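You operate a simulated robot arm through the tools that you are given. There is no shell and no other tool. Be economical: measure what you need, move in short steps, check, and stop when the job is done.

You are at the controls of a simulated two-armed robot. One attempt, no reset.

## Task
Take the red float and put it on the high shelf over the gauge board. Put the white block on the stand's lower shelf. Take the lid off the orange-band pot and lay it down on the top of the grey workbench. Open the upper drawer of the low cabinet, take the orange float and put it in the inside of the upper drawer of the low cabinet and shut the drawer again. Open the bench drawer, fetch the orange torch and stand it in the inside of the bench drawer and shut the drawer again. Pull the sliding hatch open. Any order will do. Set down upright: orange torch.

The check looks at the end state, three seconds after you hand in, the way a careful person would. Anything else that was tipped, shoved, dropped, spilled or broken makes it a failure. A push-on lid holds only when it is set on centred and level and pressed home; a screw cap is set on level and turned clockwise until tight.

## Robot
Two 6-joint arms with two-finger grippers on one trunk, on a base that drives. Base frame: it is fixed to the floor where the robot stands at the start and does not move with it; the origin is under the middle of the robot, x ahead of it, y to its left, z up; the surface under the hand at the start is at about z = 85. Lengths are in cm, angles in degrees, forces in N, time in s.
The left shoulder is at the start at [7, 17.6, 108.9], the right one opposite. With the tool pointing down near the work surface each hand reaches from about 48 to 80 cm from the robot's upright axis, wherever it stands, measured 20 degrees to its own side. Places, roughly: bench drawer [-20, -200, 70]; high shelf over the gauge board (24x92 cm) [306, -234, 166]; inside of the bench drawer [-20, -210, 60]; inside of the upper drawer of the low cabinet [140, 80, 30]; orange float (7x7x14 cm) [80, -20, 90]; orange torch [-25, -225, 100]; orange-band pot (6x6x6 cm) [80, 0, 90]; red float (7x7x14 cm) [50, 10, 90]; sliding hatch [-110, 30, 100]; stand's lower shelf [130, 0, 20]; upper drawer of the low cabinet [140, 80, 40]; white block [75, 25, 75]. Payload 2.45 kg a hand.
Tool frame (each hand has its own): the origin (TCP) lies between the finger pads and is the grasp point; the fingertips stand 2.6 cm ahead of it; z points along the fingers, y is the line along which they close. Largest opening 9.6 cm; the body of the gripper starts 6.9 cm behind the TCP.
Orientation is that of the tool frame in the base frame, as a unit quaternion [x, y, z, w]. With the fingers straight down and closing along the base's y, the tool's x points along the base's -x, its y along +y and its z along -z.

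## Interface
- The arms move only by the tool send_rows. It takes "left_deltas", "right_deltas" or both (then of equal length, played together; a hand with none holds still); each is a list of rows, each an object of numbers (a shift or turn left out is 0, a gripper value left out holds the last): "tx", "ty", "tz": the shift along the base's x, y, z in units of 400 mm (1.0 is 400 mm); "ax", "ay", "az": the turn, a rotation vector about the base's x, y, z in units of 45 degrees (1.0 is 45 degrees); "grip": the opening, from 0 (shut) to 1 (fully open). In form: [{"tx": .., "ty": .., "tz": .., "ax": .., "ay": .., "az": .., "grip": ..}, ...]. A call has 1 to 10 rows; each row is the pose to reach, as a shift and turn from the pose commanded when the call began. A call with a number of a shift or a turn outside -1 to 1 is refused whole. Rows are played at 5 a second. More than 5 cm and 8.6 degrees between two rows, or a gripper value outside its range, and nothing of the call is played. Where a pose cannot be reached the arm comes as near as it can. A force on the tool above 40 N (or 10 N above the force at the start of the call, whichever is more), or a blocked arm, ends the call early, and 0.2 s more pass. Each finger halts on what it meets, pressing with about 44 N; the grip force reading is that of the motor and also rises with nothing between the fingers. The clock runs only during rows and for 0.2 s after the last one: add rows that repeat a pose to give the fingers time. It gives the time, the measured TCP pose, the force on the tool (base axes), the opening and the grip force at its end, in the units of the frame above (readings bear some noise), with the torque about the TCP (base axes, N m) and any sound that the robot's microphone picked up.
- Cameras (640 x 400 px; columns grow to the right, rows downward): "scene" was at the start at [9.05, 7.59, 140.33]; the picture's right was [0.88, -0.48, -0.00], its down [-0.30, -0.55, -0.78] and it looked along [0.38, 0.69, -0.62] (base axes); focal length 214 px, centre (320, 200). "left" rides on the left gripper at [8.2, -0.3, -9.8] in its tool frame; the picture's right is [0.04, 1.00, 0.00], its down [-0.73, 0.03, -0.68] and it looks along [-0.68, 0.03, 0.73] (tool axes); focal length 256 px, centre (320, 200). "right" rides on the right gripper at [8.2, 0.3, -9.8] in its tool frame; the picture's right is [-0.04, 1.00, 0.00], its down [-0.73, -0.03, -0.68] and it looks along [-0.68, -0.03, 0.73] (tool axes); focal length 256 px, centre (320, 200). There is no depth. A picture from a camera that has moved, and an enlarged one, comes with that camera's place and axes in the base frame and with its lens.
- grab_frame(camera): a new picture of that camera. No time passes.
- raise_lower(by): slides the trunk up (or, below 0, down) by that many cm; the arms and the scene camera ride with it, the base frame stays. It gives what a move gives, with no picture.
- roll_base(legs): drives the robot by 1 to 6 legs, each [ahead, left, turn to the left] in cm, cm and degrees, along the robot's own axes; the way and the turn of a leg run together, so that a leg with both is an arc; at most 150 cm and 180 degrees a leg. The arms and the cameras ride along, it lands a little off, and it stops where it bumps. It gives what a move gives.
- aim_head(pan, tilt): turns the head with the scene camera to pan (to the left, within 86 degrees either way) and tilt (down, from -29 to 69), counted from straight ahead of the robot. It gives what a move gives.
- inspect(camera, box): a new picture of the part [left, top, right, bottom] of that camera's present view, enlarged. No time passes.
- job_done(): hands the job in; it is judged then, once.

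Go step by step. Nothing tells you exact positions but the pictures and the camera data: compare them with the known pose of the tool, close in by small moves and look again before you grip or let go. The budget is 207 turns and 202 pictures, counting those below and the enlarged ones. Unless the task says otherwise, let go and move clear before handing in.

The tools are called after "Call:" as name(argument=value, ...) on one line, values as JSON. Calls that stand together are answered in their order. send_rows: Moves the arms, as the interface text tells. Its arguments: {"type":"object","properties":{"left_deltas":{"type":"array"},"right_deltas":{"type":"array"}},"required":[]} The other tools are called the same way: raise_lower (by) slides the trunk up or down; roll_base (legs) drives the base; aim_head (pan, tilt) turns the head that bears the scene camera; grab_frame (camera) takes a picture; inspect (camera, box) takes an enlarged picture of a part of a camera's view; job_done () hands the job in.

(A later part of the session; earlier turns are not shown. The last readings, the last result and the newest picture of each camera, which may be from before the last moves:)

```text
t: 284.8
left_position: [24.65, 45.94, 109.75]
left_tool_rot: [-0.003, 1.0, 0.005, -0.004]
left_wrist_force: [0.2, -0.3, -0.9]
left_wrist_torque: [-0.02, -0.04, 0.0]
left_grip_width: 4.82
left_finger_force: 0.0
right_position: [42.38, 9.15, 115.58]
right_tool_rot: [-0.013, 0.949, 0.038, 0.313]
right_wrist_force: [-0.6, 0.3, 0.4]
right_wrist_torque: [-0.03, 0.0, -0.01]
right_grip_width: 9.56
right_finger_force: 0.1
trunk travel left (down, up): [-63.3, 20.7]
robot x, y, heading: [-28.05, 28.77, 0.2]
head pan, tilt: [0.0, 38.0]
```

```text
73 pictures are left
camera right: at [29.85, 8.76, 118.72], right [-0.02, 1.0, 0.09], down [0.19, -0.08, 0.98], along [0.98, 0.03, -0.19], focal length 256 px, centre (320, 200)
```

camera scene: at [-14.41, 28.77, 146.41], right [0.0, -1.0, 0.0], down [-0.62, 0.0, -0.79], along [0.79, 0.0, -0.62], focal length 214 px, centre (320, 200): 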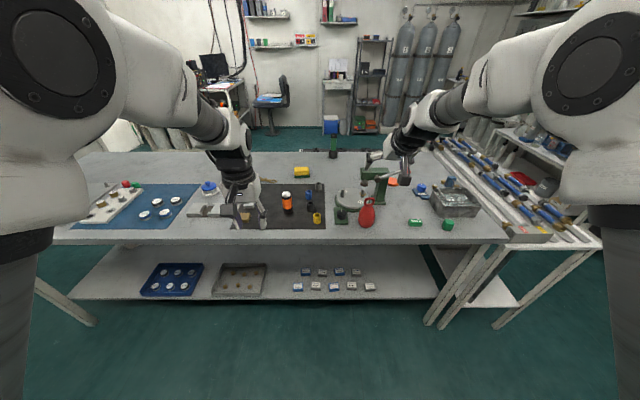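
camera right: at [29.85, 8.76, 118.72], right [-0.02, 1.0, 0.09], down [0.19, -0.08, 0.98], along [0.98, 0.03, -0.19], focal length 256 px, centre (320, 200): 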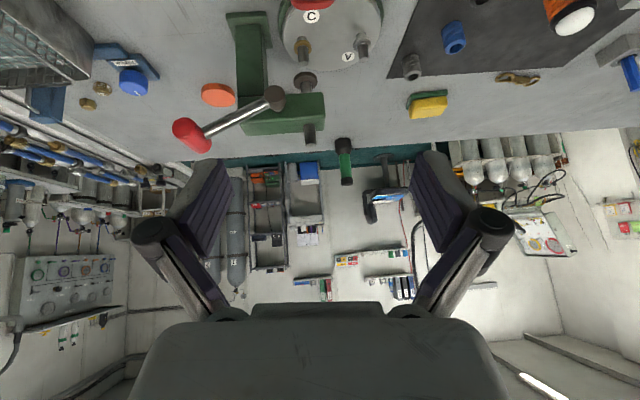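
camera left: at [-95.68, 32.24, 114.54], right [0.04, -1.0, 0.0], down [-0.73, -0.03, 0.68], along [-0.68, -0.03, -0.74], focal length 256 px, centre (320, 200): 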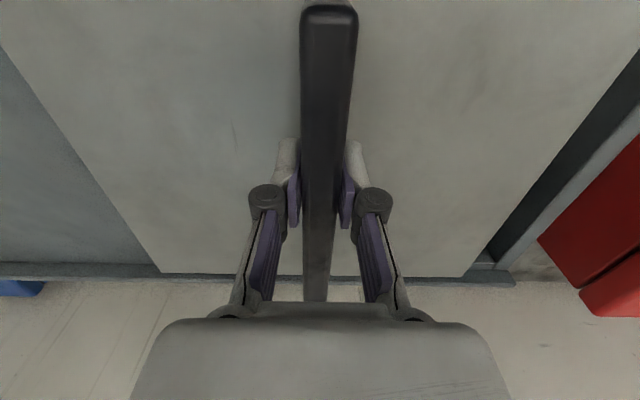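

Ring top located at (47.5,10.1). Descend to a stand-off along the finger axis.

Call:
send_rows(right_deltas=[{"ty": 0.026, "tz": -0.1}, {"ty": 0.026, "tz": -0.2}, {"ty": 0.026, "tz": -0.3}, {"ty": 0.026, "tz": -0.39}, {"ty": 0.026, "tz": -0.39}])

Call:
grab_frame(camera="right")

Call:
inspect(camera="scene", box=[300, 150, 460, 250])

```text
t: 286.0
left_position: [24.5, 45.68, 109.7]
left_tool_rot: [-0.004, 1.0, 0.007, -0.003]
left_wrist_force: [0.4, 0.1, -0.2]
left_wrist_torque: [0.02, 0.0, 0.0]
left_grip_width: 4.81
left_finger_force: 0.1
right_position: [42.33, 9.85, 100.17]
right_tool_rot: [-0.012, 0.949, 0.038, 0.313]
right_wrist_force: [-0.7, -0.1, 0.3]
right_wrist_torque: [-0.02, 0.01, -0.01]
right_grip_width: 9.59
right_finger_force: 0.0
trunk travel left (down, up): [-63.3, 20.7]
robot x, y, heading: [-28.01, 28.55, -0.0]
head pan, tilt: [0.0, 38.0]
```

```text
72 pictures are left
camera right: at [29.77, 9.47, 103.25], right [-0.02, 1.0, 0.09], down [0.19, -0.08, 0.98], along [0.98, 0.03, -0.19], focal length 256 px, centre (320, 200)
```

right: 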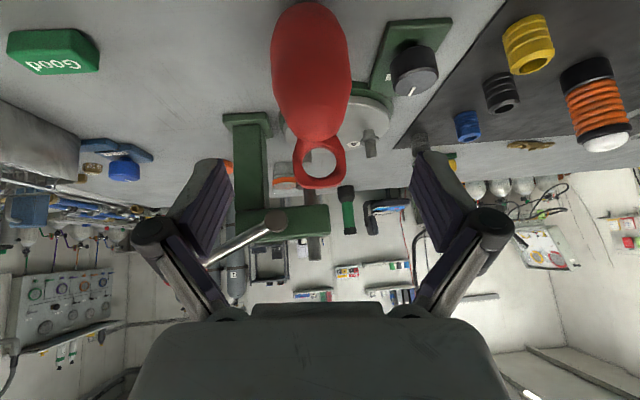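

```text
4.00 times, centred on (380, 200) of scene
camera zoom: at [-14.48, 28.45, 146.42], right [0.0, -1.0, 0.0], down [-0.62, 0.0, -0.79], along [0.79, 0.0, -0.62], focal length 858 px, centre (80, 200)
```

zoom: 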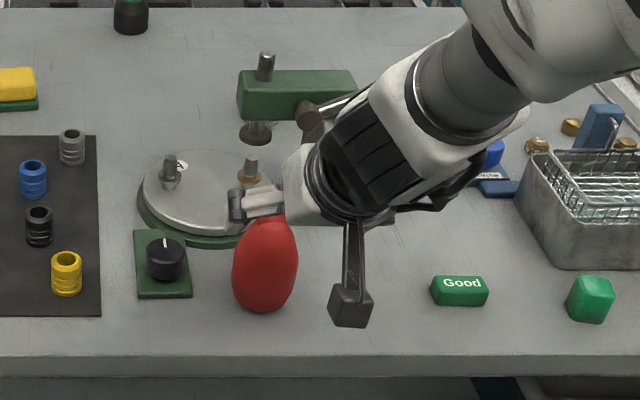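

Call:
send_rows(right_deltas=[{"tx": 0.04, "ty": 0.008, "tz": -0.06}, {"tx": 0.08, "ty": 0.01, "tz": -0.12}, {"tx": 0.125, "ty": 0.01, "tz": -0.18}, {"tx": 0.125, "ty": 0.01, "tz": -0.18}])

Call:
grab_frame(camera="right")

Call:
inspect(camera="scene", box=[300, 150, 460, 250])

```text
t: 287.0
left_position: [24.54, 45.72, 109.71]
left_tool_rot: [-0.003, 1.0, 0.007, -0.004]
left_wrist_force: [0.0, -0.9, -0.3]
left_wrist_torque: [0.0, 0.02, 0.0]
left_grip_width: 4.84
left_finger_force: 0.0
right_position: [47.45, 10.31, 92.97]
right_tool_rot: [-0.013, 0.949, 0.038, 0.314]
right_wrist_force: [-0.1, -0.1, 0.3]
right_wrist_torque: [-0.03, 0.02, 0.04]
right_grip_width: 9.58
right_finger_force: 0.1
trunk travel left (down, up): [-63.3, 20.7]
robot x, y, heading: [-28.05, 28.61, -0.3]
head pan, tilt: [0.0, 38.0]
```

```text
70 pictures are left
camera right: at [34.87, 9.88, 96.02], right [-0.02, 1.0, 0.09], down [0.19, -0.08, 0.98], along [0.98, 0.03, -0.19], focal length 256 px, centre (320, 200)
```

right: 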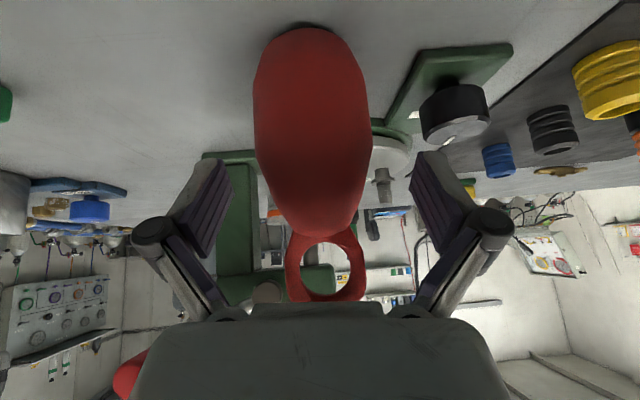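

```text
4.00 times, centred on (380, 200) of scene
camera zoom: at [-14.46, 28.48, 146.41], right [0.0, -1.0, 0.0], down [-0.62, 0.0, -0.79], along [0.79, 0.0, -0.62], focal length 858 px, centre (80, 200)
```

zoom: 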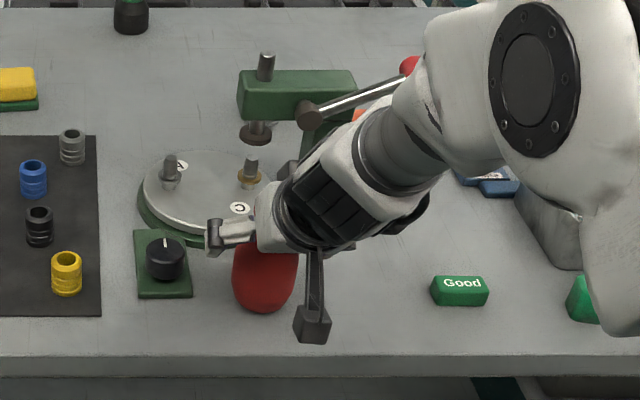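

Call:
send_rows(right_deltas=[{"grip": 0.8}, {"grip": 0.6}, {"grip": 0.4}, {"grip": 0.3}, {"grip": 0.3}])

Call:
send_rows(right_deltas=[{"tz": 0.03}, {"tz": 0.08}, {"tz": 0.16}, {"tz": 0.26}, {"tz": 0.36}])

Call:
grab_frame(camera="right")

Call:
inspect(camera="scene", box=[300, 130, 460, 230])

```text
t: 288.2
left_position: [24.6, 45.63, 109.61]
left_tool_rot: [-0.002, 1.0, 0.007, -0.004]
left_wrist_force: [0.1, -0.9, -0.6]
left_wrist_torque: [-0.01, 0.05, 0.01]
left_grip_width: 4.79
left_finger_force: 0.1
right_position: [47.47, 10.27, 92.89]
right_tool_rot: [-0.013, 0.949, 0.039, 0.312]
right_wrist_force: [-0.1, 0.2, -0.8]
right_wrist_torque: [-0.02, 0.0, 0.0]
right_grip_width: 6.11
right_finger_force: 44.1
trunk travel left (down, up): [-63.3, 20.7]
robot x, y, heading: [-27.31, 28.35, -0.0]
head pan, tilt: [0.0, 38.0]
```

```text
t: 289.4
left_position: [24.57, 45.81, 109.66]
left_tool_rot: [-0.003, 1.0, 0.007, -0.004]
left_wrist_force: [1.2, 0.1, 0.1]
left_wrist_torque: [0.01, 0.0, 0.01]
left_grip_width: 4.82
left_finger_force: 0.0
right_position: [47.1, 10.34, 107.33]
right_tool_rot: [-0.013, 0.949, 0.038, 0.313]
right_wrist_force: [-0.7, -0.4, -0.3]
right_wrist_torque: [0.01, 0.0, 0.0]
right_grip_width: 6.16
right_finger_force: 44.4
trunk travel left (down, up): [-63.3, 20.7]
robot x, y, heading: [-27.84, 28.63, 0.1]
head pan, tilt: [0.0, 38.0]
```

```text
68 pictures are left
camera right: at [34.53, 9.99, 110.34], right [-0.02, 1.0, 0.09], down [0.19, -0.08, 0.98], along [0.98, 0.03, -0.19], focal length 256 px, centre (320, 200)
```

right: 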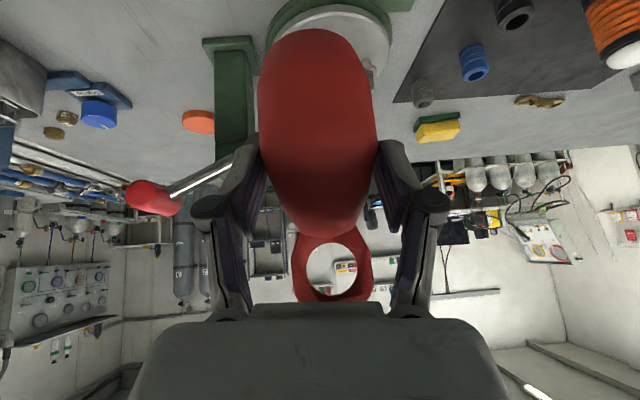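

```text
4.00 times, centred on (380, 180) of scene
camera zoom: at [-14.49, 28.47, 146.41], right [0.0, -1.0, 0.0], down [-0.62, 0.0, -0.79], along [0.79, 0.0, -0.62], focal length 858 px, centre (80, 280)
```

zoom: 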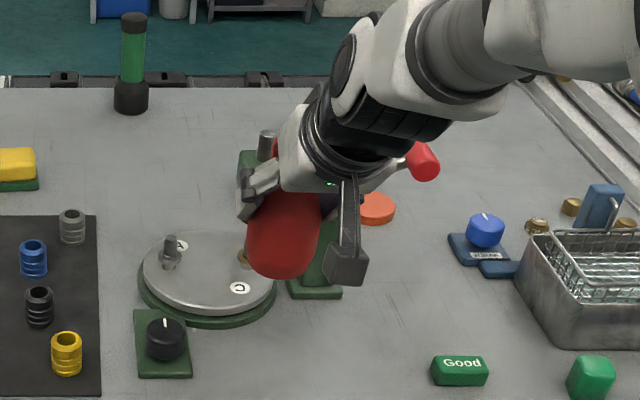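

Red float is held upright. Raise it and drive round through the right-hand corridor toward the gauge board.

Call:
send_rows(right_deltas=[{"tz": 0.1, "ty": -0.03}, {"tz": 0.2, "ty": -0.06}, {"tz": 0.3, "ty": -0.1}])

Call:
roll_base(legs=[[0, -145, 0], [0, -20, 0], [145, 0, 0], [80, 0, 0]])

Call:
aim_head(pan=-35, tilt=5)

Call:
grab_frame(camera="scene")

```text
t: 290.2
left_position: [24.49, 45.66, 109.64]
left_tool_rot: [-0.004, 1.0, 0.007, -0.003]
left_wrist_force: [-0.7, 0.1, -1.1]
left_wrist_torque: [0.01, -0.03, 0.01]
left_grip_width: 4.77
left_finger_force: 0.0
right_position: [47.27, 6.25, 119.33]
right_tool_rot: [-0.014, 0.948, 0.039, 0.314]
right_wrist_force: [-0.6, -0.5, -0.9]
right_wrist_torque: [0.02, -0.01, 0.01]
right_grip_width: 6.14
right_finger_force: 43.9
trunk travel left (down, up): [-63.3, 20.7]
robot x, y, heading: [-27.83, 28.38, -0.2]
head pan, tilt: [0.0, 38.0]
```

```text
t: 309.3
left_position: [251.12, -112.39, 109.63]
left_tool_rot: [-0.015, 1.0, 0.007, -0.004]
left_wrist_force: [-0.1, 0.4, 0.0]
left_wrist_torque: [0.02, -0.06, 0.01]
left_grip_width: 4.8
left_finger_force: 0.0
right_position: [274.8, -151.37, 119.2]
right_tool_rot: [-0.025, 0.948, 0.042, 0.313]
right_wrist_force: [-0.9, 0.1, -1.6]
right_wrist_torque: [0.07, 0.01, -0.03]
right_grip_width: 6.1
right_finger_force: 44.3
trunk travel left (down, up): [-63.3, 20.7]
robot x, y, heading: [199.07, -131.04, 1.2]
head pan, tilt: [0.0, 38.0]
```

```text
t: 310.3
left_position: [251.2, -112.41, 109.67]
left_tool_rot: [-0.016, 1.0, 0.007, -0.004]
left_wrist_force: [-0.2, 0.1, -0.7]
left_wrist_torque: [-0.01, 0.01, 0.0]
left_grip_width: 4.83
left_finger_force: 0.0
right_position: [274.9, -151.29, 119.2]
right_tool_rot: [-0.025, 0.948, 0.042, 0.314]
right_wrist_force: [0.5, 0.4, -1.1]
right_wrist_torque: [0.03, 0.05, -0.03]
right_grip_width: 6.1
right_finger_force: 43.7
trunk travel left (down, up): [-63.3, 20.7]
robot x, y, heading: [198.84, -131.06, 1.2]
head pan, tilt: [-35.0, 5.0]
```

```text
66 pictures are left
camera scene: at [211.61, -135.97, 151.68], right [-0.55, -0.83, 0.0], down [-0.07, 0.05, -1.0], along [0.83, -0.55, -0.09], focal length 214 px, centre (320, 200)
```

scene: 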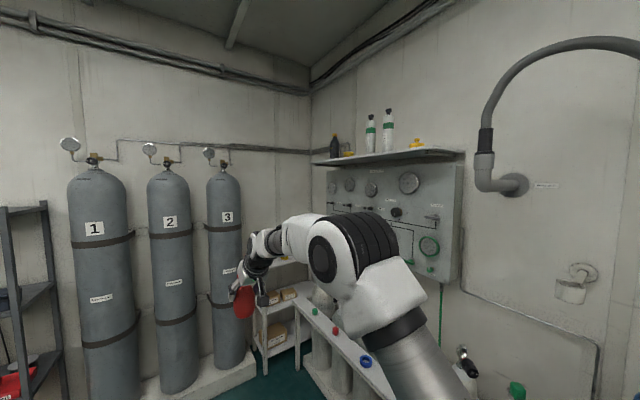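

The shelf stands on the right wall; its near end (x≈255–270) beside a yellow item looks free. Raise the trunk fully, turn to face the wall, and slide along to it.

Call:
raise_lower(by=20.5)

Call:
roll_base(legs=[[0, 6, -91.2], [0, 80, 0]])

Call:
aim_head(pan=0, tilt=15)

Call:
grab_frame(camera="scene")

```text
t: 312.5
left_position: [251.35, -112.6, 130.15]
left_tool_rot: [-0.015, 1.0, 0.006, -0.005]
left_wrist_force: [-0.2, -0.6, 0.3]
left_wrist_torque: [0.0, 0.0, -0.01]
left_grip_width: 4.79
left_finger_force: 0.0
right_position: [274.99, -151.32, 139.61]
right_tool_rot: [-0.025, 0.949, 0.043, 0.312]
right_wrist_force: [0.6, 0.0, -0.9]
right_wrist_torque: [0.02, 0.01, -0.02]
right_grip_width: 6.07
right_finger_force: 44.1
trunk travel left (down, up): [-83.8, 0.2]
robot x, y, heading: [199.05, -131.37, 1.1]
head pan, tilt: [-35.0, 5.0]
```

```text
t: 320.7
left_position: [301.39, -178.66, 130.13]
left_tool_rot: [0.701, 0.713, 0.008, 0.002]
left_wrist_force: [-0.5, 0.2, -0.4]
left_wrist_torque: [-0.01, 0.01, 0.03]
left_grip_width: 4.79
left_finger_force: 0.0
right_position: [261.99, -201.78, 139.76]
right_tool_rot: [0.658, 0.684, -0.192, 0.25]
right_wrist_force: [-0.5, 0.1, -1.6]
right_wrist_torque: [0.01, -0.01, 0.01]
right_grip_width: 6.09
right_finger_force: 44.1
trunk travel left (down, up): [-83.8, 0.2]
robot x, y, heading: [283.7, -126.22, -89.6]
head pan, tilt: [-35.0, 5.0]
```

```text
t: 321.7
left_position: [301.52, -178.66, 130.26]
left_tool_rot: [0.701, 0.713, 0.009, 0.001]
left_wrist_force: [0.2, 0.3, -0.1]
left_wrist_torque: [-0.02, -0.03, -0.02]
left_grip_width: 4.79
left_finger_force: 0.1
right_position: [262.26, -201.64, 139.72]
right_tool_rot: [0.657, 0.684, -0.192, 0.251]
right_wrist_force: [0.0, -0.4, -1.6]
right_wrist_torque: [-0.01, 0.02, 0.02]
right_grip_width: 6.09
right_finger_force: 44.2
trunk travel left (down, up): [-83.8, 0.2]
robot x, y, heading: [283.56, -126.1, -89.5]
head pan, tilt: [0.0, 15.0]
```

```text
65 pictures are left
camera scene: at [283.56, -140.59, 170.56], right [-1.0, -0.01, 0.0], down [0.0, 0.26, -0.97], along [0.01, -0.97, -0.26], focal length 214 px, centre (320, 200)
```

scene: 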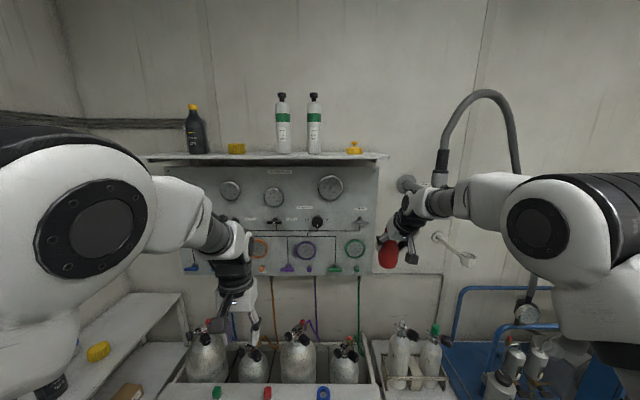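

Call:
inspect(camera="scene", box=[140, 80, 400, 170])

Call:
grab_frame(camera="right")

```text
2.46 times, centred on (270, 125) of scene
camera zoom: at [283.56, -140.59, 170.56], right [-1.0, -0.01, 0.0], down [0.0, 0.26, -0.97], along [0.01, -0.97, -0.26], focal length 528 px, centre (443, 385)
```

zoom: 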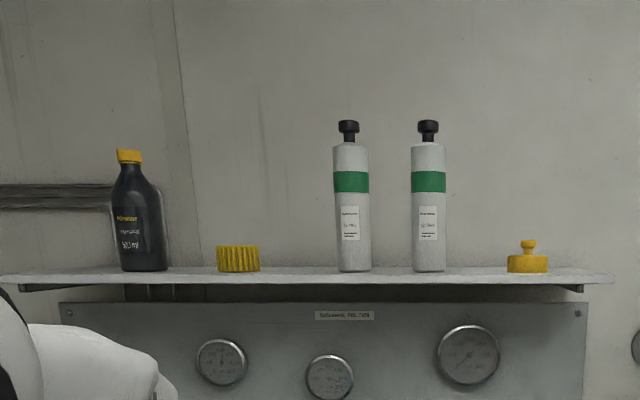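

```text
63 pictures are left
camera right: at [261.49, -189.23, 142.85], right [1.0, 0.03, 0.09], down [-0.08, -0.19, 0.98], along [0.04, -0.98, -0.19], focal length 256 px, centre (320, 200)
```

right: 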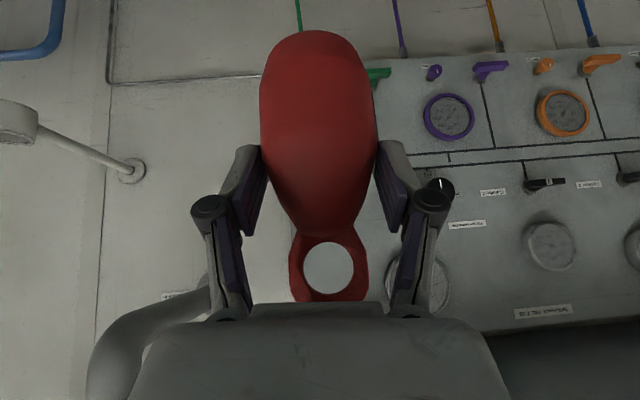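

Items stand mid-shelf (y≈-234); there is room in front of them, so I'll set the float at about (277.5,-226). Raise and draw in the arm, then shift left 11.5 cm.

Call:
send_rows(right_deltas=[{"tx": 0.01, "ty": 0.065, "tz": 0.1}, {"tx": 0.02, "ty": 0.13, "tz": 0.2}, {"tx": 0.03, "ty": 0.195, "tz": 0.3}, {"tx": 0.04, "ty": 0.26, "tz": 0.4}, {"tx": 0.06, "ty": 0.325, "tz": 0.5}, {"tx": 0.08, "ty": 0.39, "tz": 0.6}, {"tx": 0.1, "ty": 0.455, "tz": 0.7}, {"tx": 0.1, "ty": 0.52, "tz": 0.8}, {"tx": 0.1, "ty": 0.57, "tz": 0.89}, {"tx": 0.1, "ty": 0.59, "tz": 0.95}])

Call:
roll_base(legs=[[15, 11.5, -0.4]])

Call:
grab_frame(camera="scene")

Call:
grab_frame(camera="right")

```text
t: 323.9
left_position: [301.43, -178.72, 130.1]
left_tool_rot: [0.7, 0.714, 0.008, 0.002]
left_wrist_force: [0.8, -0.3, -0.5]
left_wrist_torque: [0.02, 0.01, -0.01]
left_grip_width: 4.77
left_finger_force: 0.1
right_position: [266.34, -177.99, 177.8]
right_tool_rot: [0.658, 0.684, -0.193, 0.249]
right_wrist_force: [-0.2, -0.5, -0.2]
right_wrist_torque: [-0.01, 0.03, 0.0]
right_grip_width: 6.1
right_finger_force: 43.7
right hand out of reach, approached as far as the arm can: row 7, 8
trunk travel left (down, up): [-83.8, 0.2]
robot x, y, heading: [283.28, -125.94, -89.2]
head pan, tilt: [0.0, 15.0]
```

```text
t: 325.4
left_position: [312.54, -193.15, 130.34]
left_tool_rot: [0.702, 0.712, 0.007, 0.004]
left_wrist_force: [-0.2, -0.3, 0.3]
left_wrist_torque: [-0.04, -0.02, -0.01]
left_grip_width: 4.81
left_finger_force: 0.1
right_position: [277.29, -192.2, 177.89]
right_tool_rot: [0.659, 0.681, -0.194, 0.252]
right_wrist_force: [0.0, 1.1, -1.0]
right_wrist_torque: [-0.01, -0.01, 0.02]
right_grip_width: 6.08
right_finger_force: 44.3
trunk travel left (down, up): [-83.8, 0.2]
robot x, y, heading: [295.17, -141.1, -89.4]
head pan, tilt: [0.0, 15.0]
```

```text
62 pictures are left
camera scene: at [294.78, -154.96, 170.6], right [-1.0, 0.0, 0.0], down [0.0, 0.26, -0.97], along [0.0, -0.97, -0.26], focal length 214 px, centre (320, 200)
```

scene: 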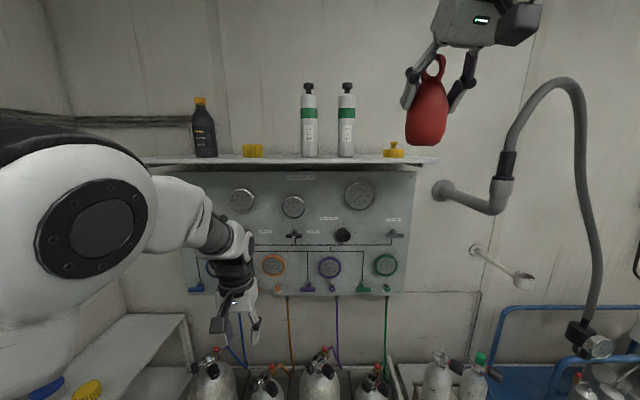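

```text
61 pictures are left
camera right: at [276.58, -179.75, 181.02], right [1.0, 0.02, 0.09], down [-0.09, -0.19, 0.98], along [0.04, -0.98, -0.18], focal length 256 px, centre (320, 200)
```

right: 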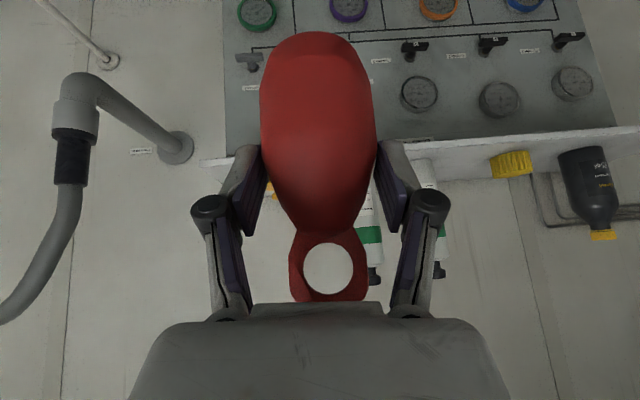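

Call:
roll_base(legs=[[20, 0, -0.6]])

Call:
aim_head(pan=0, tilt=69)

Call:
grab_frame(camera="scene")

```text
t: 327.0
left_position: [312.0, -213.32, 130.32]
left_tool_rot: [0.707, 0.707, 0.007, 0.004]
left_wrist_force: [0.4, 1.1, 0.0]
left_wrist_torque: [0.02, 0.03, 0.03]
left_grip_width: 4.81
left_finger_force: 0.0
right_position: [276.91, -211.85, 178.02]
right_tool_rot: [0.663, 0.677, -0.197, 0.25]
right_wrist_force: [-0.7, -0.1, -0.7]
right_wrist_torque: [-0.04, 0.01, 0.01]
right_grip_width: 6.1
right_finger_force: 43.9
trunk travel left (down, up): [-83.8, 0.2]
robot x, y, heading: [295.16, -160.67, -90.6]
head pan, tilt: [0.0, 15.0]
```

```text
t: 328.3
left_position: [312.01, -213.66, 130.25]
left_tool_rot: [0.707, 0.707, 0.007, 0.002]
left_wrist_force: [-0.1, -0.8, -0.9]
left_wrist_torque: [0.0, -0.04, 0.03]
left_grip_width: 4.83
left_finger_force: 0.1
right_position: [276.79, -212.19, 177.83]
right_tool_rot: [0.664, 0.678, -0.196, 0.249]
right_wrist_force: [0.1, 0.6, -1.4]
right_wrist_torque: [0.02, 0.02, 0.02]
right_grip_width: 6.07
right_finger_force: 44.4
trunk travel left (down, up): [-83.8, 0.2]
robot x, y, heading: [295.35, -160.76, -90.6]
head pan, tilt: [0.0, 68.8]
```

```text
60 pictures are left
camera scene: at [294.92, -171.48, 163.01], right [-1.0, 0.01, 0.0], down [0.01, 0.93, -0.36], along [0.0, -0.36, -0.93], focal length 214 px, centre (320, 200)
```

scene: 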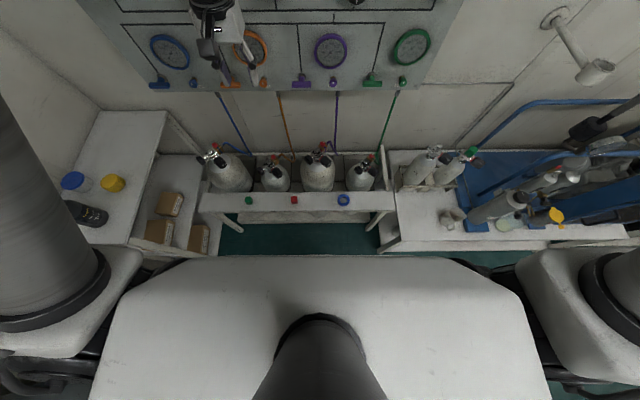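

The base has a gap between two side tables; shift 4 cm left to centre it and creep forward 5 cm.

Call:
roll_base(legs=[[0, 4, 0.6], [5, 0, 0]])

Call:
aim_head(pan=-10, tilt=5)

Call:
grab_frame(camera="scene")

Call:
grab_frame(camera="right")

```text
t: 329.7
left_position: [316.75, -217.41, 130.67]
left_tool_rot: [0.704, 0.71, 0.004, 0.005]
left_wrist_force: [-0.1, 1.0, 0.4]
left_wrist_torque: [-0.14, 0.01, -0.03]
left_grip_width: 4.77
left_finger_force: 0.1
right_position: [281.36, -216.02, 178.48]
right_tool_rot: [0.659, 0.68, -0.198, 0.253]
right_wrist_force: [-0.1, 2.4, -0.5]
right_wrist_torque: [-0.09, 0.0, 0.01]
right_grip_width: 6.07
right_finger_force: 44.3
trunk travel left (down, up): [-83.8, 0.2]
robot x, y, heading: [299.28, -166.29, -90.2]
head pan, tilt: [0.0, 68.8]
```

```text
t: 331.0
left_position: [316.71, -218.38, 130.27]
left_tool_rot: [0.704, 0.71, 0.006, 0.002]
left_wrist_force: [-0.7, -0.2, -0.5]
left_wrist_torque: [-0.01, -0.01, -0.01]
left_grip_width: 4.77
left_finger_force: 0.1
right_position: [281.61, -217.27, 177.96]
right_tool_rot: [0.66, 0.681, -0.195, 0.251]
right_wrist_force: [0.1, 0.4, -0.5]
right_wrist_torque: [0.0, -0.02, 0.01]
right_grip_width: 6.07
right_finger_force: 43.5
trunk travel left (down, up): [-83.8, 0.2]
robot x, y, heading: [299.17, -166.0, -89.9]
head pan, tilt: [-10.0, 5.0]
```

```text
59 pictures are left
camera scene: at [297.49, -179.83, 172.2], right [-0.99, 0.17, 0.0], down [0.02, 0.09, -1.0], along [-0.17, -0.98, -0.09], focal length 214 px, centre (320, 200)
```

scene: 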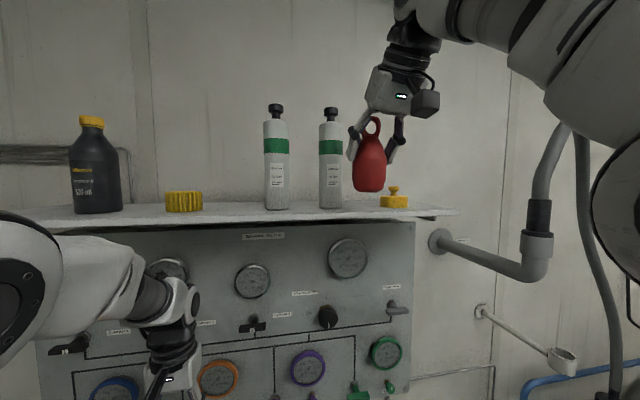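

```text
58 pictures are left
camera right: at [280.83, -204.74, 181.11], right [1.0, 0.02, 0.09], down [-0.08, -0.18, 0.98], along [0.04, -0.98, -0.18], focal length 256 px, centre (320, 200)
```

right: 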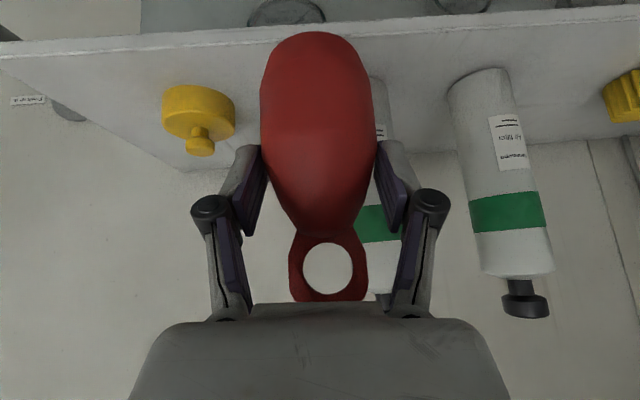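

Position looks right. Creep 3 cm further, then lower the float diagonally onto the shelf.

Call:
roll_base(legs=[[3, 0, 0]])

Call:
send_rows(right_deltas=[{"tx": -0.01, "ty": -0.03, "tz": -0.01}, {"tx": -0.02, "ty": -0.06, "tz": -0.025}, {"tx": -0.02, "ty": -0.09, "tz": -0.045}, {"tx": -0.02, "ty": -0.12, "tz": -0.065}, {"tx": -0.02, "ty": -0.14, "tz": -0.08}])

Call:
grab_frame(camera="scene")

```text
t: 331.9
left_position: [316.67, -220.58, 130.62]
left_tool_rot: [0.703, 0.711, 0.005, 0.005]
left_wrist_force: [0.1, 0.5, 0.7]
left_wrist_torque: [-0.08, -0.02, -0.01]
left_grip_width: 4.77
left_finger_force: 0.1
right_position: [281.47, -219.44, 178.28]
right_tool_rot: [0.659, 0.68, -0.197, 0.254]
right_wrist_force: [0.2, 2.2, -1.3]
right_wrist_torque: [-0.06, -0.01, 0.02]
right_grip_width: 6.1
right_finger_force: 43.5
trunk travel left (down, up): [-83.8, 0.2]
robot x, y, heading: [298.96, -168.9, -89.9]
head pan, tilt: [-10.0, 5.0]
```

```text
t: 333.1
left_position: [316.6, -221.57, 130.17]
left_tool_rot: [0.704, 0.711, 0.008, 0.002]
left_wrist_force: [0.0, -0.9, -0.4]
left_wrist_torque: [-0.01, 0.01, 0.0]
left_grip_width: 4.82
left_finger_force: 0.1
right_position: [280.61, -226.27, 174.66]
right_tool_rot: [0.66, 0.681, -0.195, 0.25]
right_wrist_force: [-0.7, -1.1, -0.8]
right_wrist_torque: [0.02, -0.04, -0.01]
right_grip_width: 6.1
right_finger_force: 44.3
trunk travel left (down, up): [-83.8, 0.2]
robot x, y, heading: [299.08, -169.54, -90.0]
head pan, tilt: [-10.0, 5.0]
```

```text
57 pictures are left
camera scene: at [297.48, -183.19, 172.17], right [-0.99, 0.17, 0.0], down [0.02, 0.09, -1.0], along [-0.17, -0.98, -0.09], focal length 214 px, centre (320, 200)
```

scene: 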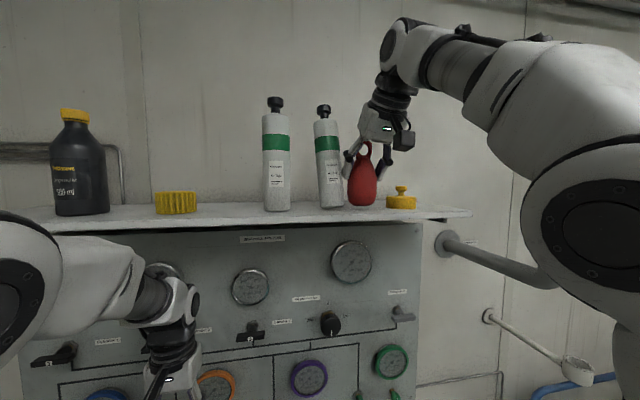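

Call:
inspect(camera="scene", box=[240, 80, 440, 230])

Call:
grab_frame(camera="right")

```text
2.67 times, centred on (340, 155) of scene
camera zoom: at [297.48, -183.19, 172.17], right [-0.99, 0.17, 0.0], down [0.02, 0.09, -1.0], along [-0.17, -0.98, -0.09], focal length 572 px, centre (267, 320)
```

zoom: 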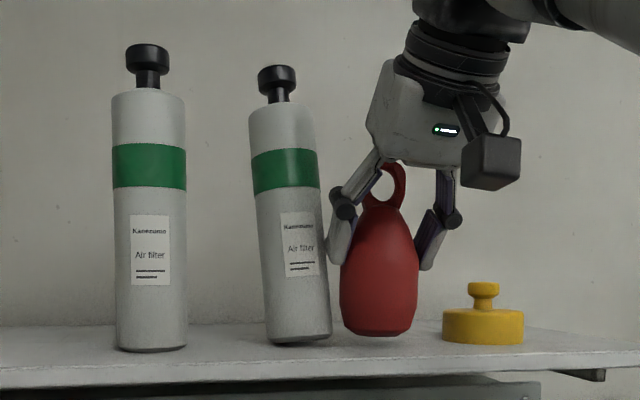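

```text
55 pictures are left
camera right: at [279.99, -213.77, 177.82], right [1.0, 0.02, 0.09], down [-0.08, -0.19, 0.98], along [0.04, -0.98, -0.18], focal length 256 px, centre (320, 200)
```

right: 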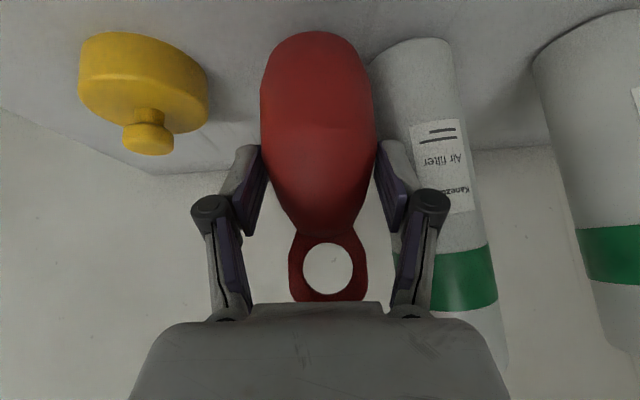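

My finger is leaning against the right-hand bottle, tilting it slightly. Ease gently sideways away from it.

Call:
send_rows(right_deltas=[{"tx": -0.005}, {"tx": -0.01}, {"tx": -0.015}, {"tx": -0.02}, {"tx": -0.025}, {"tx": -0.03}, {"tx": -0.035}, {"tx": -0.035}])

Call:
inspect(camera="scene", box=[240, 80, 440, 230])

```text
t: 334.9
left_position: [316.62, -221.5, 130.27]
left_tool_rot: [0.703, 0.711, 0.007, 0.003]
left_wrist_force: [0.4, -0.6, 0.4]
left_wrist_torque: [0.01, 0.0, 0.01]
left_grip_width: 4.81
left_finger_force: 0.0
right_position: [279.35, -226.19, 174.85]
right_tool_rot: [0.66, 0.681, -0.195, 0.251]
right_wrist_force: [-0.1, -0.1, -0.7]
right_wrist_torque: [-0.01, -0.03, 0.01]
right_grip_width: 6.08
right_finger_force: 43.5
trunk travel left (down, up): [-83.8, 0.2]
robot x, y, heading: [299.37, -168.69, -90.1]
head pan, tilt: [-10.0, 5.0]
```

```text
2.67 times, centred on (340, 155) of scene
camera zoom: at [297.51, -183.06, 172.18], right [-0.99, 0.17, 0.0], down [0.01, 0.09, -1.0], along [-0.17, -0.98, -0.09], focal length 572 px, centre (267, 320)
```

zoom: 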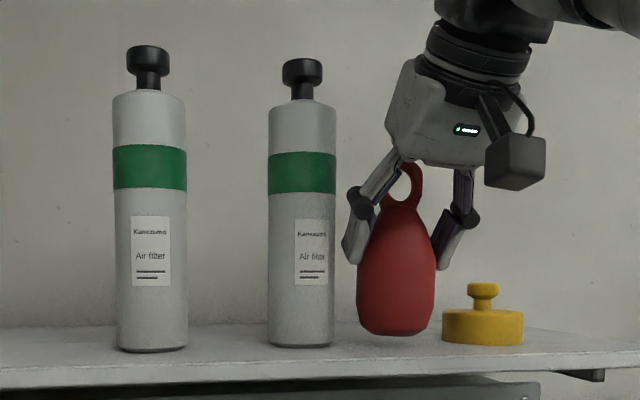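

Bottle stands upright again. Shift the float 1.2 cm toward the front and lower until it touches.

Call:
send_rows(right_deltas=[{"ty": 0.015}, {"ty": 0.03}, {"ty": 0.03, "tz": -0.01}, {"ty": 0.03, "tz": -0.02}, {"ty": 0.03, "tz": -0.027}, {"ty": 0.03, "tz": -0.034}, {"ty": 0.03, "tz": -0.041}, {"ty": 0.03, "tz": -0.048}, {"ty": 0.03, "tz": -0.055}])

Call:
inspect(camera="scene", box=[240, 80, 440, 230])

```text
t: 336.9
left_position: [316.88, -221.15, 130.28]
left_tool_rot: [0.704, 0.711, 0.006, 0.003]
left_wrist_force: [0.3, 0.3, 0.1]
left_wrist_torque: [-0.01, 0.0, 0.0]
left_grip_width: 4.79
left_finger_force: 0.0
right_position: [279.51, -224.39, 172.8]
right_tool_rot: [0.659, 0.681, -0.196, 0.252]
right_wrist_force: [1.4, -3.5, 29.4]
right_wrist_torque: [-0.36, 0.11, -0.09]
right_grip_width: 6.11
right_finger_force: 43.9
trunk travel left (down, up): [-83.8, 0.2]
robot x, y, heading: [299.18, -168.72, -89.8]
head pan, tilt: [-10.0, 5.0]
```

```text
2.67 times, centred on (340, 155) of scene
camera zoom: at [297.77, -182.64, 172.22], right [-0.99, 0.17, 0.0], down [0.01, 0.08, -1.0], along [-0.17, -0.98, -0.08], focal length 572 px, centre (267, 320)
```

zoom: 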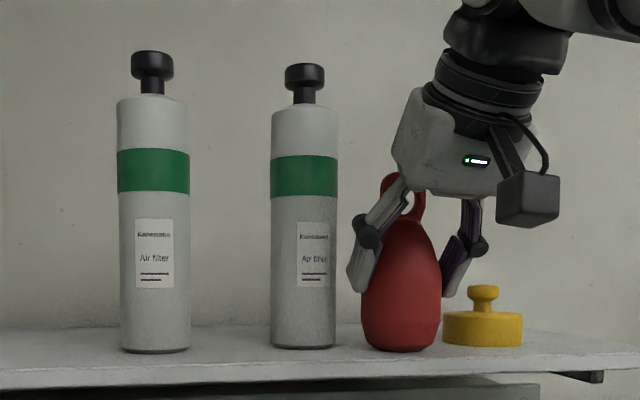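

Contact. Ease, open slightly, and back the base straight out.

Call:
send_rows(right_deltas=[{"tz": 0.01}, {"tz": 0.01, "grip": 0.7}, {"tz": 0.01, "grip": 0.76}, {"tz": 0.01, "grip": 0.78}, {"tz": 0.01, "grip": 0.78}])

Call:
inspect(camera="scene", box=[240, 80, 440, 230])

```text
t: 338.1
left_position: [316.56, -221.38, 130.2]
left_tool_rot: [0.703, 0.711, 0.008, 0.002]
left_wrist_force: [0.5, -0.3, -0.2]
left_wrist_torque: [0.03, 0.01, 0.02]
left_grip_width: 4.8
left_finger_force: 0.0
right_position: [279.11, -224.89, 172.99]
right_tool_rot: [0.66, 0.681, -0.194, 0.25]
right_wrist_force: [-0.4, 0.5, 0.0]
right_wrist_torque: [0.01, -0.01, -0.02]
right_grip_width: 7.49
right_finger_force: 0.1
trunk travel left (down, up): [-83.8, 0.2]
robot x, y, heading: [299.12, -168.75, -89.7]
head pan, tilt: [-10.0, 5.0]
```

```text
2.67 times, centred on (340, 155) of scene
camera zoom: at [297.46, -183.13, 172.17], right [-0.99, 0.17, 0.0], down [0.02, 0.09, -1.0], along [-0.17, -0.98, -0.09], focal length 572 px, centre (267, 320)
```

zoom: 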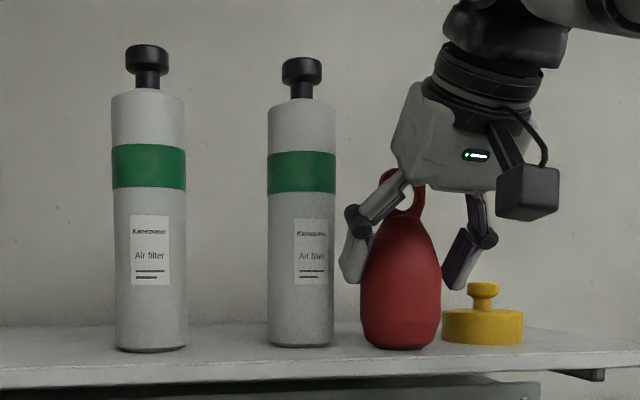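

Call:
send_rows(right_deltas=[{"ty": 0.02}, {"ty": 0.04}, {"ty": 0.06}, {"ty": 0.08}])

Call:
inspect(camera="scene", box=[240, 80, 440, 230])

```text
t: 339.1
left_position: [316.71, -221.43, 130.33]
left_tool_rot: [0.704, 0.71, 0.007, 0.002]
left_wrist_force: [-0.1, -0.4, -0.1]
left_wrist_torque: [0.02, 0.03, -0.01]
left_grip_width: 4.79
left_finger_force: 0.2
right_position: [279.21, -223.18, 173.8]
right_tool_rot: [0.66, 0.68, -0.195, 0.251]
right_wrist_force: [0.2, 0.5, 0.1]
right_wrist_torque: [-0.02, 0.02, 0.0]
right_grip_width: 7.48
right_finger_force: 0.0
right hand out of reach, approached as far as the arm can: row 2, 3, 4
trunk travel left (down, up): [-83.8, 0.2]
robot x, y, heading: [299.37, -168.98, -90.1]
head pan, tilt: [-10.0, 5.0]
```

```text
2.67 times, centred on (340, 155) of scene
camera zoom: at [297.53, -182.96, 172.19], right [-0.99, 0.17, 0.0], down [0.01, 0.09, -1.0], along [-0.17, -0.98, -0.09], focal length 572 px, centre (267, 320)
```

zoom: 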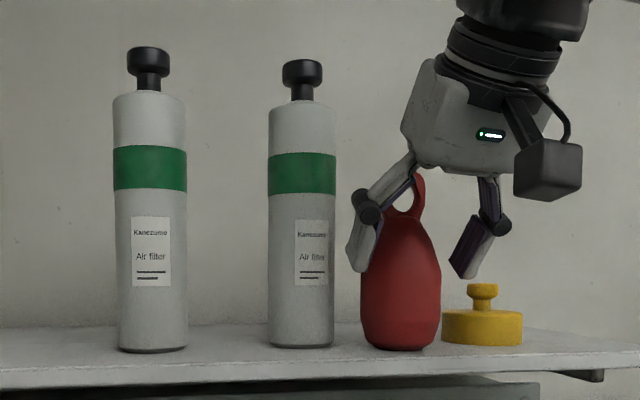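

Float stands freely. Back the base out.

Call:
roll_base(legs=[[-30, 0, 0]])

Call:
aim_head(pan=-10, tilt=15)

Call:
inspect(camera="scene", box=[160, 60, 480, 260])

```text
t: 341.1
left_position: [316.43, -191.55, 130.04]
left_tool_rot: [0.705, 0.709, 0.008, 0.001]
left_wrist_force: [0.6, 0.1, -0.1]
left_wrist_torque: [0.03, 0.02, 0.02]
left_grip_width: 4.79
left_finger_force: 0.1
right_position: [278.96, -193.28, 173.68]
right_tool_rot: [0.662, 0.68, -0.195, 0.249]
right_wrist_force: [-0.4, -0.4, -0.5]
right_wrist_torque: [0.02, -0.03, 0.04]
right_grip_width: 7.48
right_finger_force: 0.1
trunk travel left (down, up): [-83.8, 0.2]
robot x, y, heading: [299.13, -138.88, -90.2]
head pan, tilt: [-10.0, 5.0]
```

```text
t: 341.8
left_position: [316.62, -191.32, 130.27]
left_tool_rot: [0.706, 0.708, 0.006, 0.002]
left_wrist_force: [-0.2, -1.3, -0.2]
left_wrist_torque: [-0.01, -0.01, -0.02]
left_grip_width: 4.79
left_finger_force: 0.1
right_position: [279.08, -193.03, 173.8]
right_tool_rot: [0.662, 0.679, -0.196, 0.25]
right_wrist_force: [0.1, 0.2, -0.8]
right_wrist_torque: [0.0, -0.02, 0.0]
right_grip_width: 7.49
right_finger_force: 0.0
trunk travel left (down, up): [-83.8, 0.2]
robot x, y, heading: [299.42, -139.0, -90.3]
head pan, tilt: [-10.0, 15.0]
```

```text
2.00 times, centred on (320, 160) of scene
camera zoom: at [297.45, -153.01, 170.56], right [-0.98, 0.18, 0.0], down [0.05, 0.25, -0.97], along [-0.17, -0.95, -0.26], focal length 429 px, centre (320, 280)
```

zoom: 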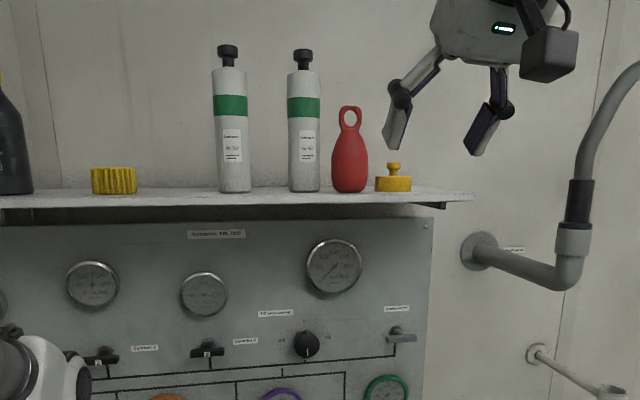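

Red float is on the high shelf. Back off further, and swing the right arm down to free its elbow.

Call:
roll_base(legs=[[-17, 0, 0]])

Call:
send_rows(right_deltas=[{"ty": -0.075, "tz": 0.0575}, {"ty": -0.1475, "tz": 0.065}, {"ty": -0.2425, "tz": 0.0}, {"ty": -0.335, "tz": -0.08}, {"ty": -0.4225, "tz": -0.1675}, {"ty": -0.5025, "tz": -0.26}, {"ty": -0.575, "tz": -0.36}, {"ty": -0.605, "tz": -0.475}, {"ty": -0.59, "tz": -0.59}, {"ty": -0.5375, "tz": -0.695}])

Call:
send_rows(right_deltas=[{"ty": 0.08, "tz": -0.08}, {"ty": 0.16, "tz": -0.14}, {"ty": 0.24, "tz": -0.18}, {"ty": 0.3, "tz": -0.22}])

```text
t: 343.3
left_position: [316.52, -175.01, 130.0]
left_tool_rot: [0.705, 0.709, 0.008, 0.001]
left_wrist_force: [0.2, -0.8, 0.1]
left_wrist_torque: [0.04, 0.01, -0.01]
left_grip_width: 4.77
left_finger_force: 0.1
right_position: [279.11, -176.86, 173.71]
right_tool_rot: [0.662, 0.68, -0.194, 0.249]
right_wrist_force: [0.7, -0.5, -0.2]
right_wrist_torque: [0.01, -0.01, 0.02]
right_grip_width: 7.47
right_finger_force: 0.1
trunk travel left (down, up): [-83.8, 0.2]
robot x, y, heading: [299.46, -122.4, -90.1]
head pan, tilt: [-10.0, 15.0]
```

```text
t: 345.5
left_position: [316.57, -174.4, 130.41]
left_tool_rot: [0.706, 0.709, 0.007, 0.003]
left_wrist_force: [-0.6, -0.3, 0.4]
left_wrist_torque: [-0.02, -0.01, 0.02]
left_grip_width: 4.8
left_finger_force: 0.0
right_position: [279.03, -197.59, 146.1]
right_tool_rot: [0.661, 0.679, -0.197, 0.252]
right_wrist_force: [0.5, 0.0, 0.0]
right_wrist_torque: [-0.03, 0.0, -0.01]
right_grip_width: 7.5
right_finger_force: 0.0
right hand out of reach, approached as far as the arm can: row 2, 3, 4, 5, 6, 7
trunk travel left (down, up): [-83.8, 0.2]
robot x, y, heading: [299.33, -122.37, -90.0]
head pan, tilt: [-10.0, 15.0]
```

```text
t: 346.5
left_position: [316.52, -174.94, 130.3]
left_tool_rot: [0.705, 0.709, 0.008, 0.003]
left_wrist_force: [-0.4, 1.2, 0.2]
left_wrist_torque: [0.04, 0.01, -0.01]
left_grip_width: 4.83
left_finger_force: 0.1
right_position: [279.1, -186.02, 137.2]
right_tool_rot: [0.663, 0.679, -0.195, 0.249]
right_wrist_force: [0.0, 0.3, 0.7]
right_wrist_torque: [0.02, 0.02, -0.02]
right_grip_width: 7.48
right_finger_force: 0.0
trunk travel left (down, up): [-83.8, 0.2]
robot x, y, heading: [299.38, -122.11, -90.1]
head pan, tilt: [-10.0, 15.0]
```

Right arm is free. Drive along the corridor to the bench drawer near (-20,-200), facing it.

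Call:
roll_base(legs=[[0, -150, 0], [0, -150, 0], [0, -12, 0.1]])

Call:
aim_head(pan=0, tilt=45)

Call:
grab_frame(camera="scene")

```text
t: 361.9
left_position: [1.47, -169.11, 130.27]
left_tool_rot: [0.709, 0.705, 0.007, 0.001]
left_wrist_force: [1.0, -0.4, -0.1]
left_wrist_torque: [0.02, 0.05, 0.01]
left_grip_width: 4.79
left_finger_force: 0.0
right_position: [-36.25, -179.56, 137.14]
right_tool_rot: [0.666, 0.675, -0.197, 0.247]
right_wrist_force: [-0.8, -0.5, 0.0]
right_wrist_torque: [0.0, -0.01, 0.0]
right_grip_width: 7.5
right_finger_force: 0.1
trunk travel left (down, up): [-83.8, 0.2]
robot x, y, heading: [-15.45, -116.54, -90.8]
head pan, tilt: [-10.0, 15.0]
```

```text
t: 362.8
left_position: [0.99, -168.9, 130.32]
left_tool_rot: [0.71, 0.705, 0.007, 0.002]
left_wrist_force: [1.4, 0.3, -0.5]
left_wrist_torque: [0.01, 0.0, 0.0]
left_grip_width: 4.8
left_finger_force: 0.1
right_position: [-36.47, -179.74, 137.08]
right_tool_rot: [0.666, 0.675, -0.196, 0.249]
right_wrist_force: [-0.6, 0.1, 0.1]
right_wrist_torque: [-0.02, -0.02, 0.0]
right_grip_width: 7.51
right_finger_force: 0.1
trunk travel left (down, up): [-83.8, 0.2]
robot x, y, heading: [-15.41, -116.23, -90.9]
head pan, tilt: [0.0, 45.0]
```

```text
49 pictures are left
camera scene: at [-15.84, -129.32, 165.89], right [-1.0, 0.02, 0.0], down [0.01, 0.71, -0.71], along [-0.01, -0.71, -0.71], focal length 214 px, centre (320, 200)
```

scene: 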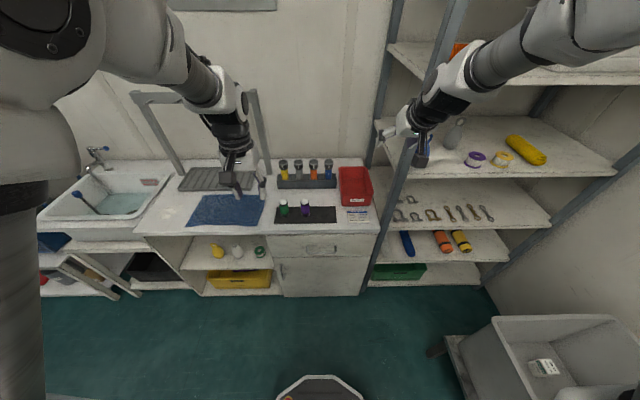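

Call:
inspect(camera="scene", box=[260, 140, 400, 280])

```text
2.86 times, centred on (330, 210) of scene
camera zoom: at [-15.84, -129.32, 165.89], right [-1.0, 0.02, 0.0], down [0.01, 0.71, -0.71], along [-0.01, -0.71, -0.71], focal length 613 px, centre (291, 171)
```

zoom: 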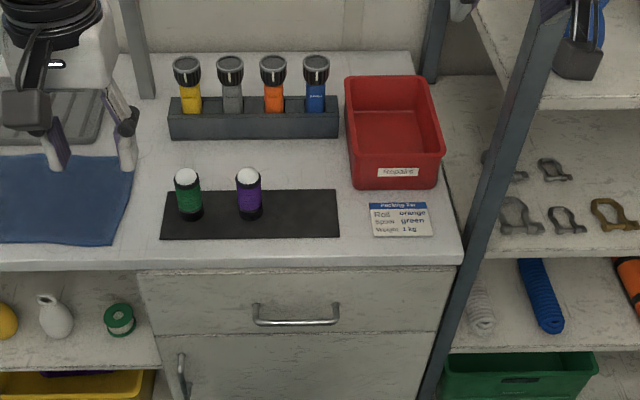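

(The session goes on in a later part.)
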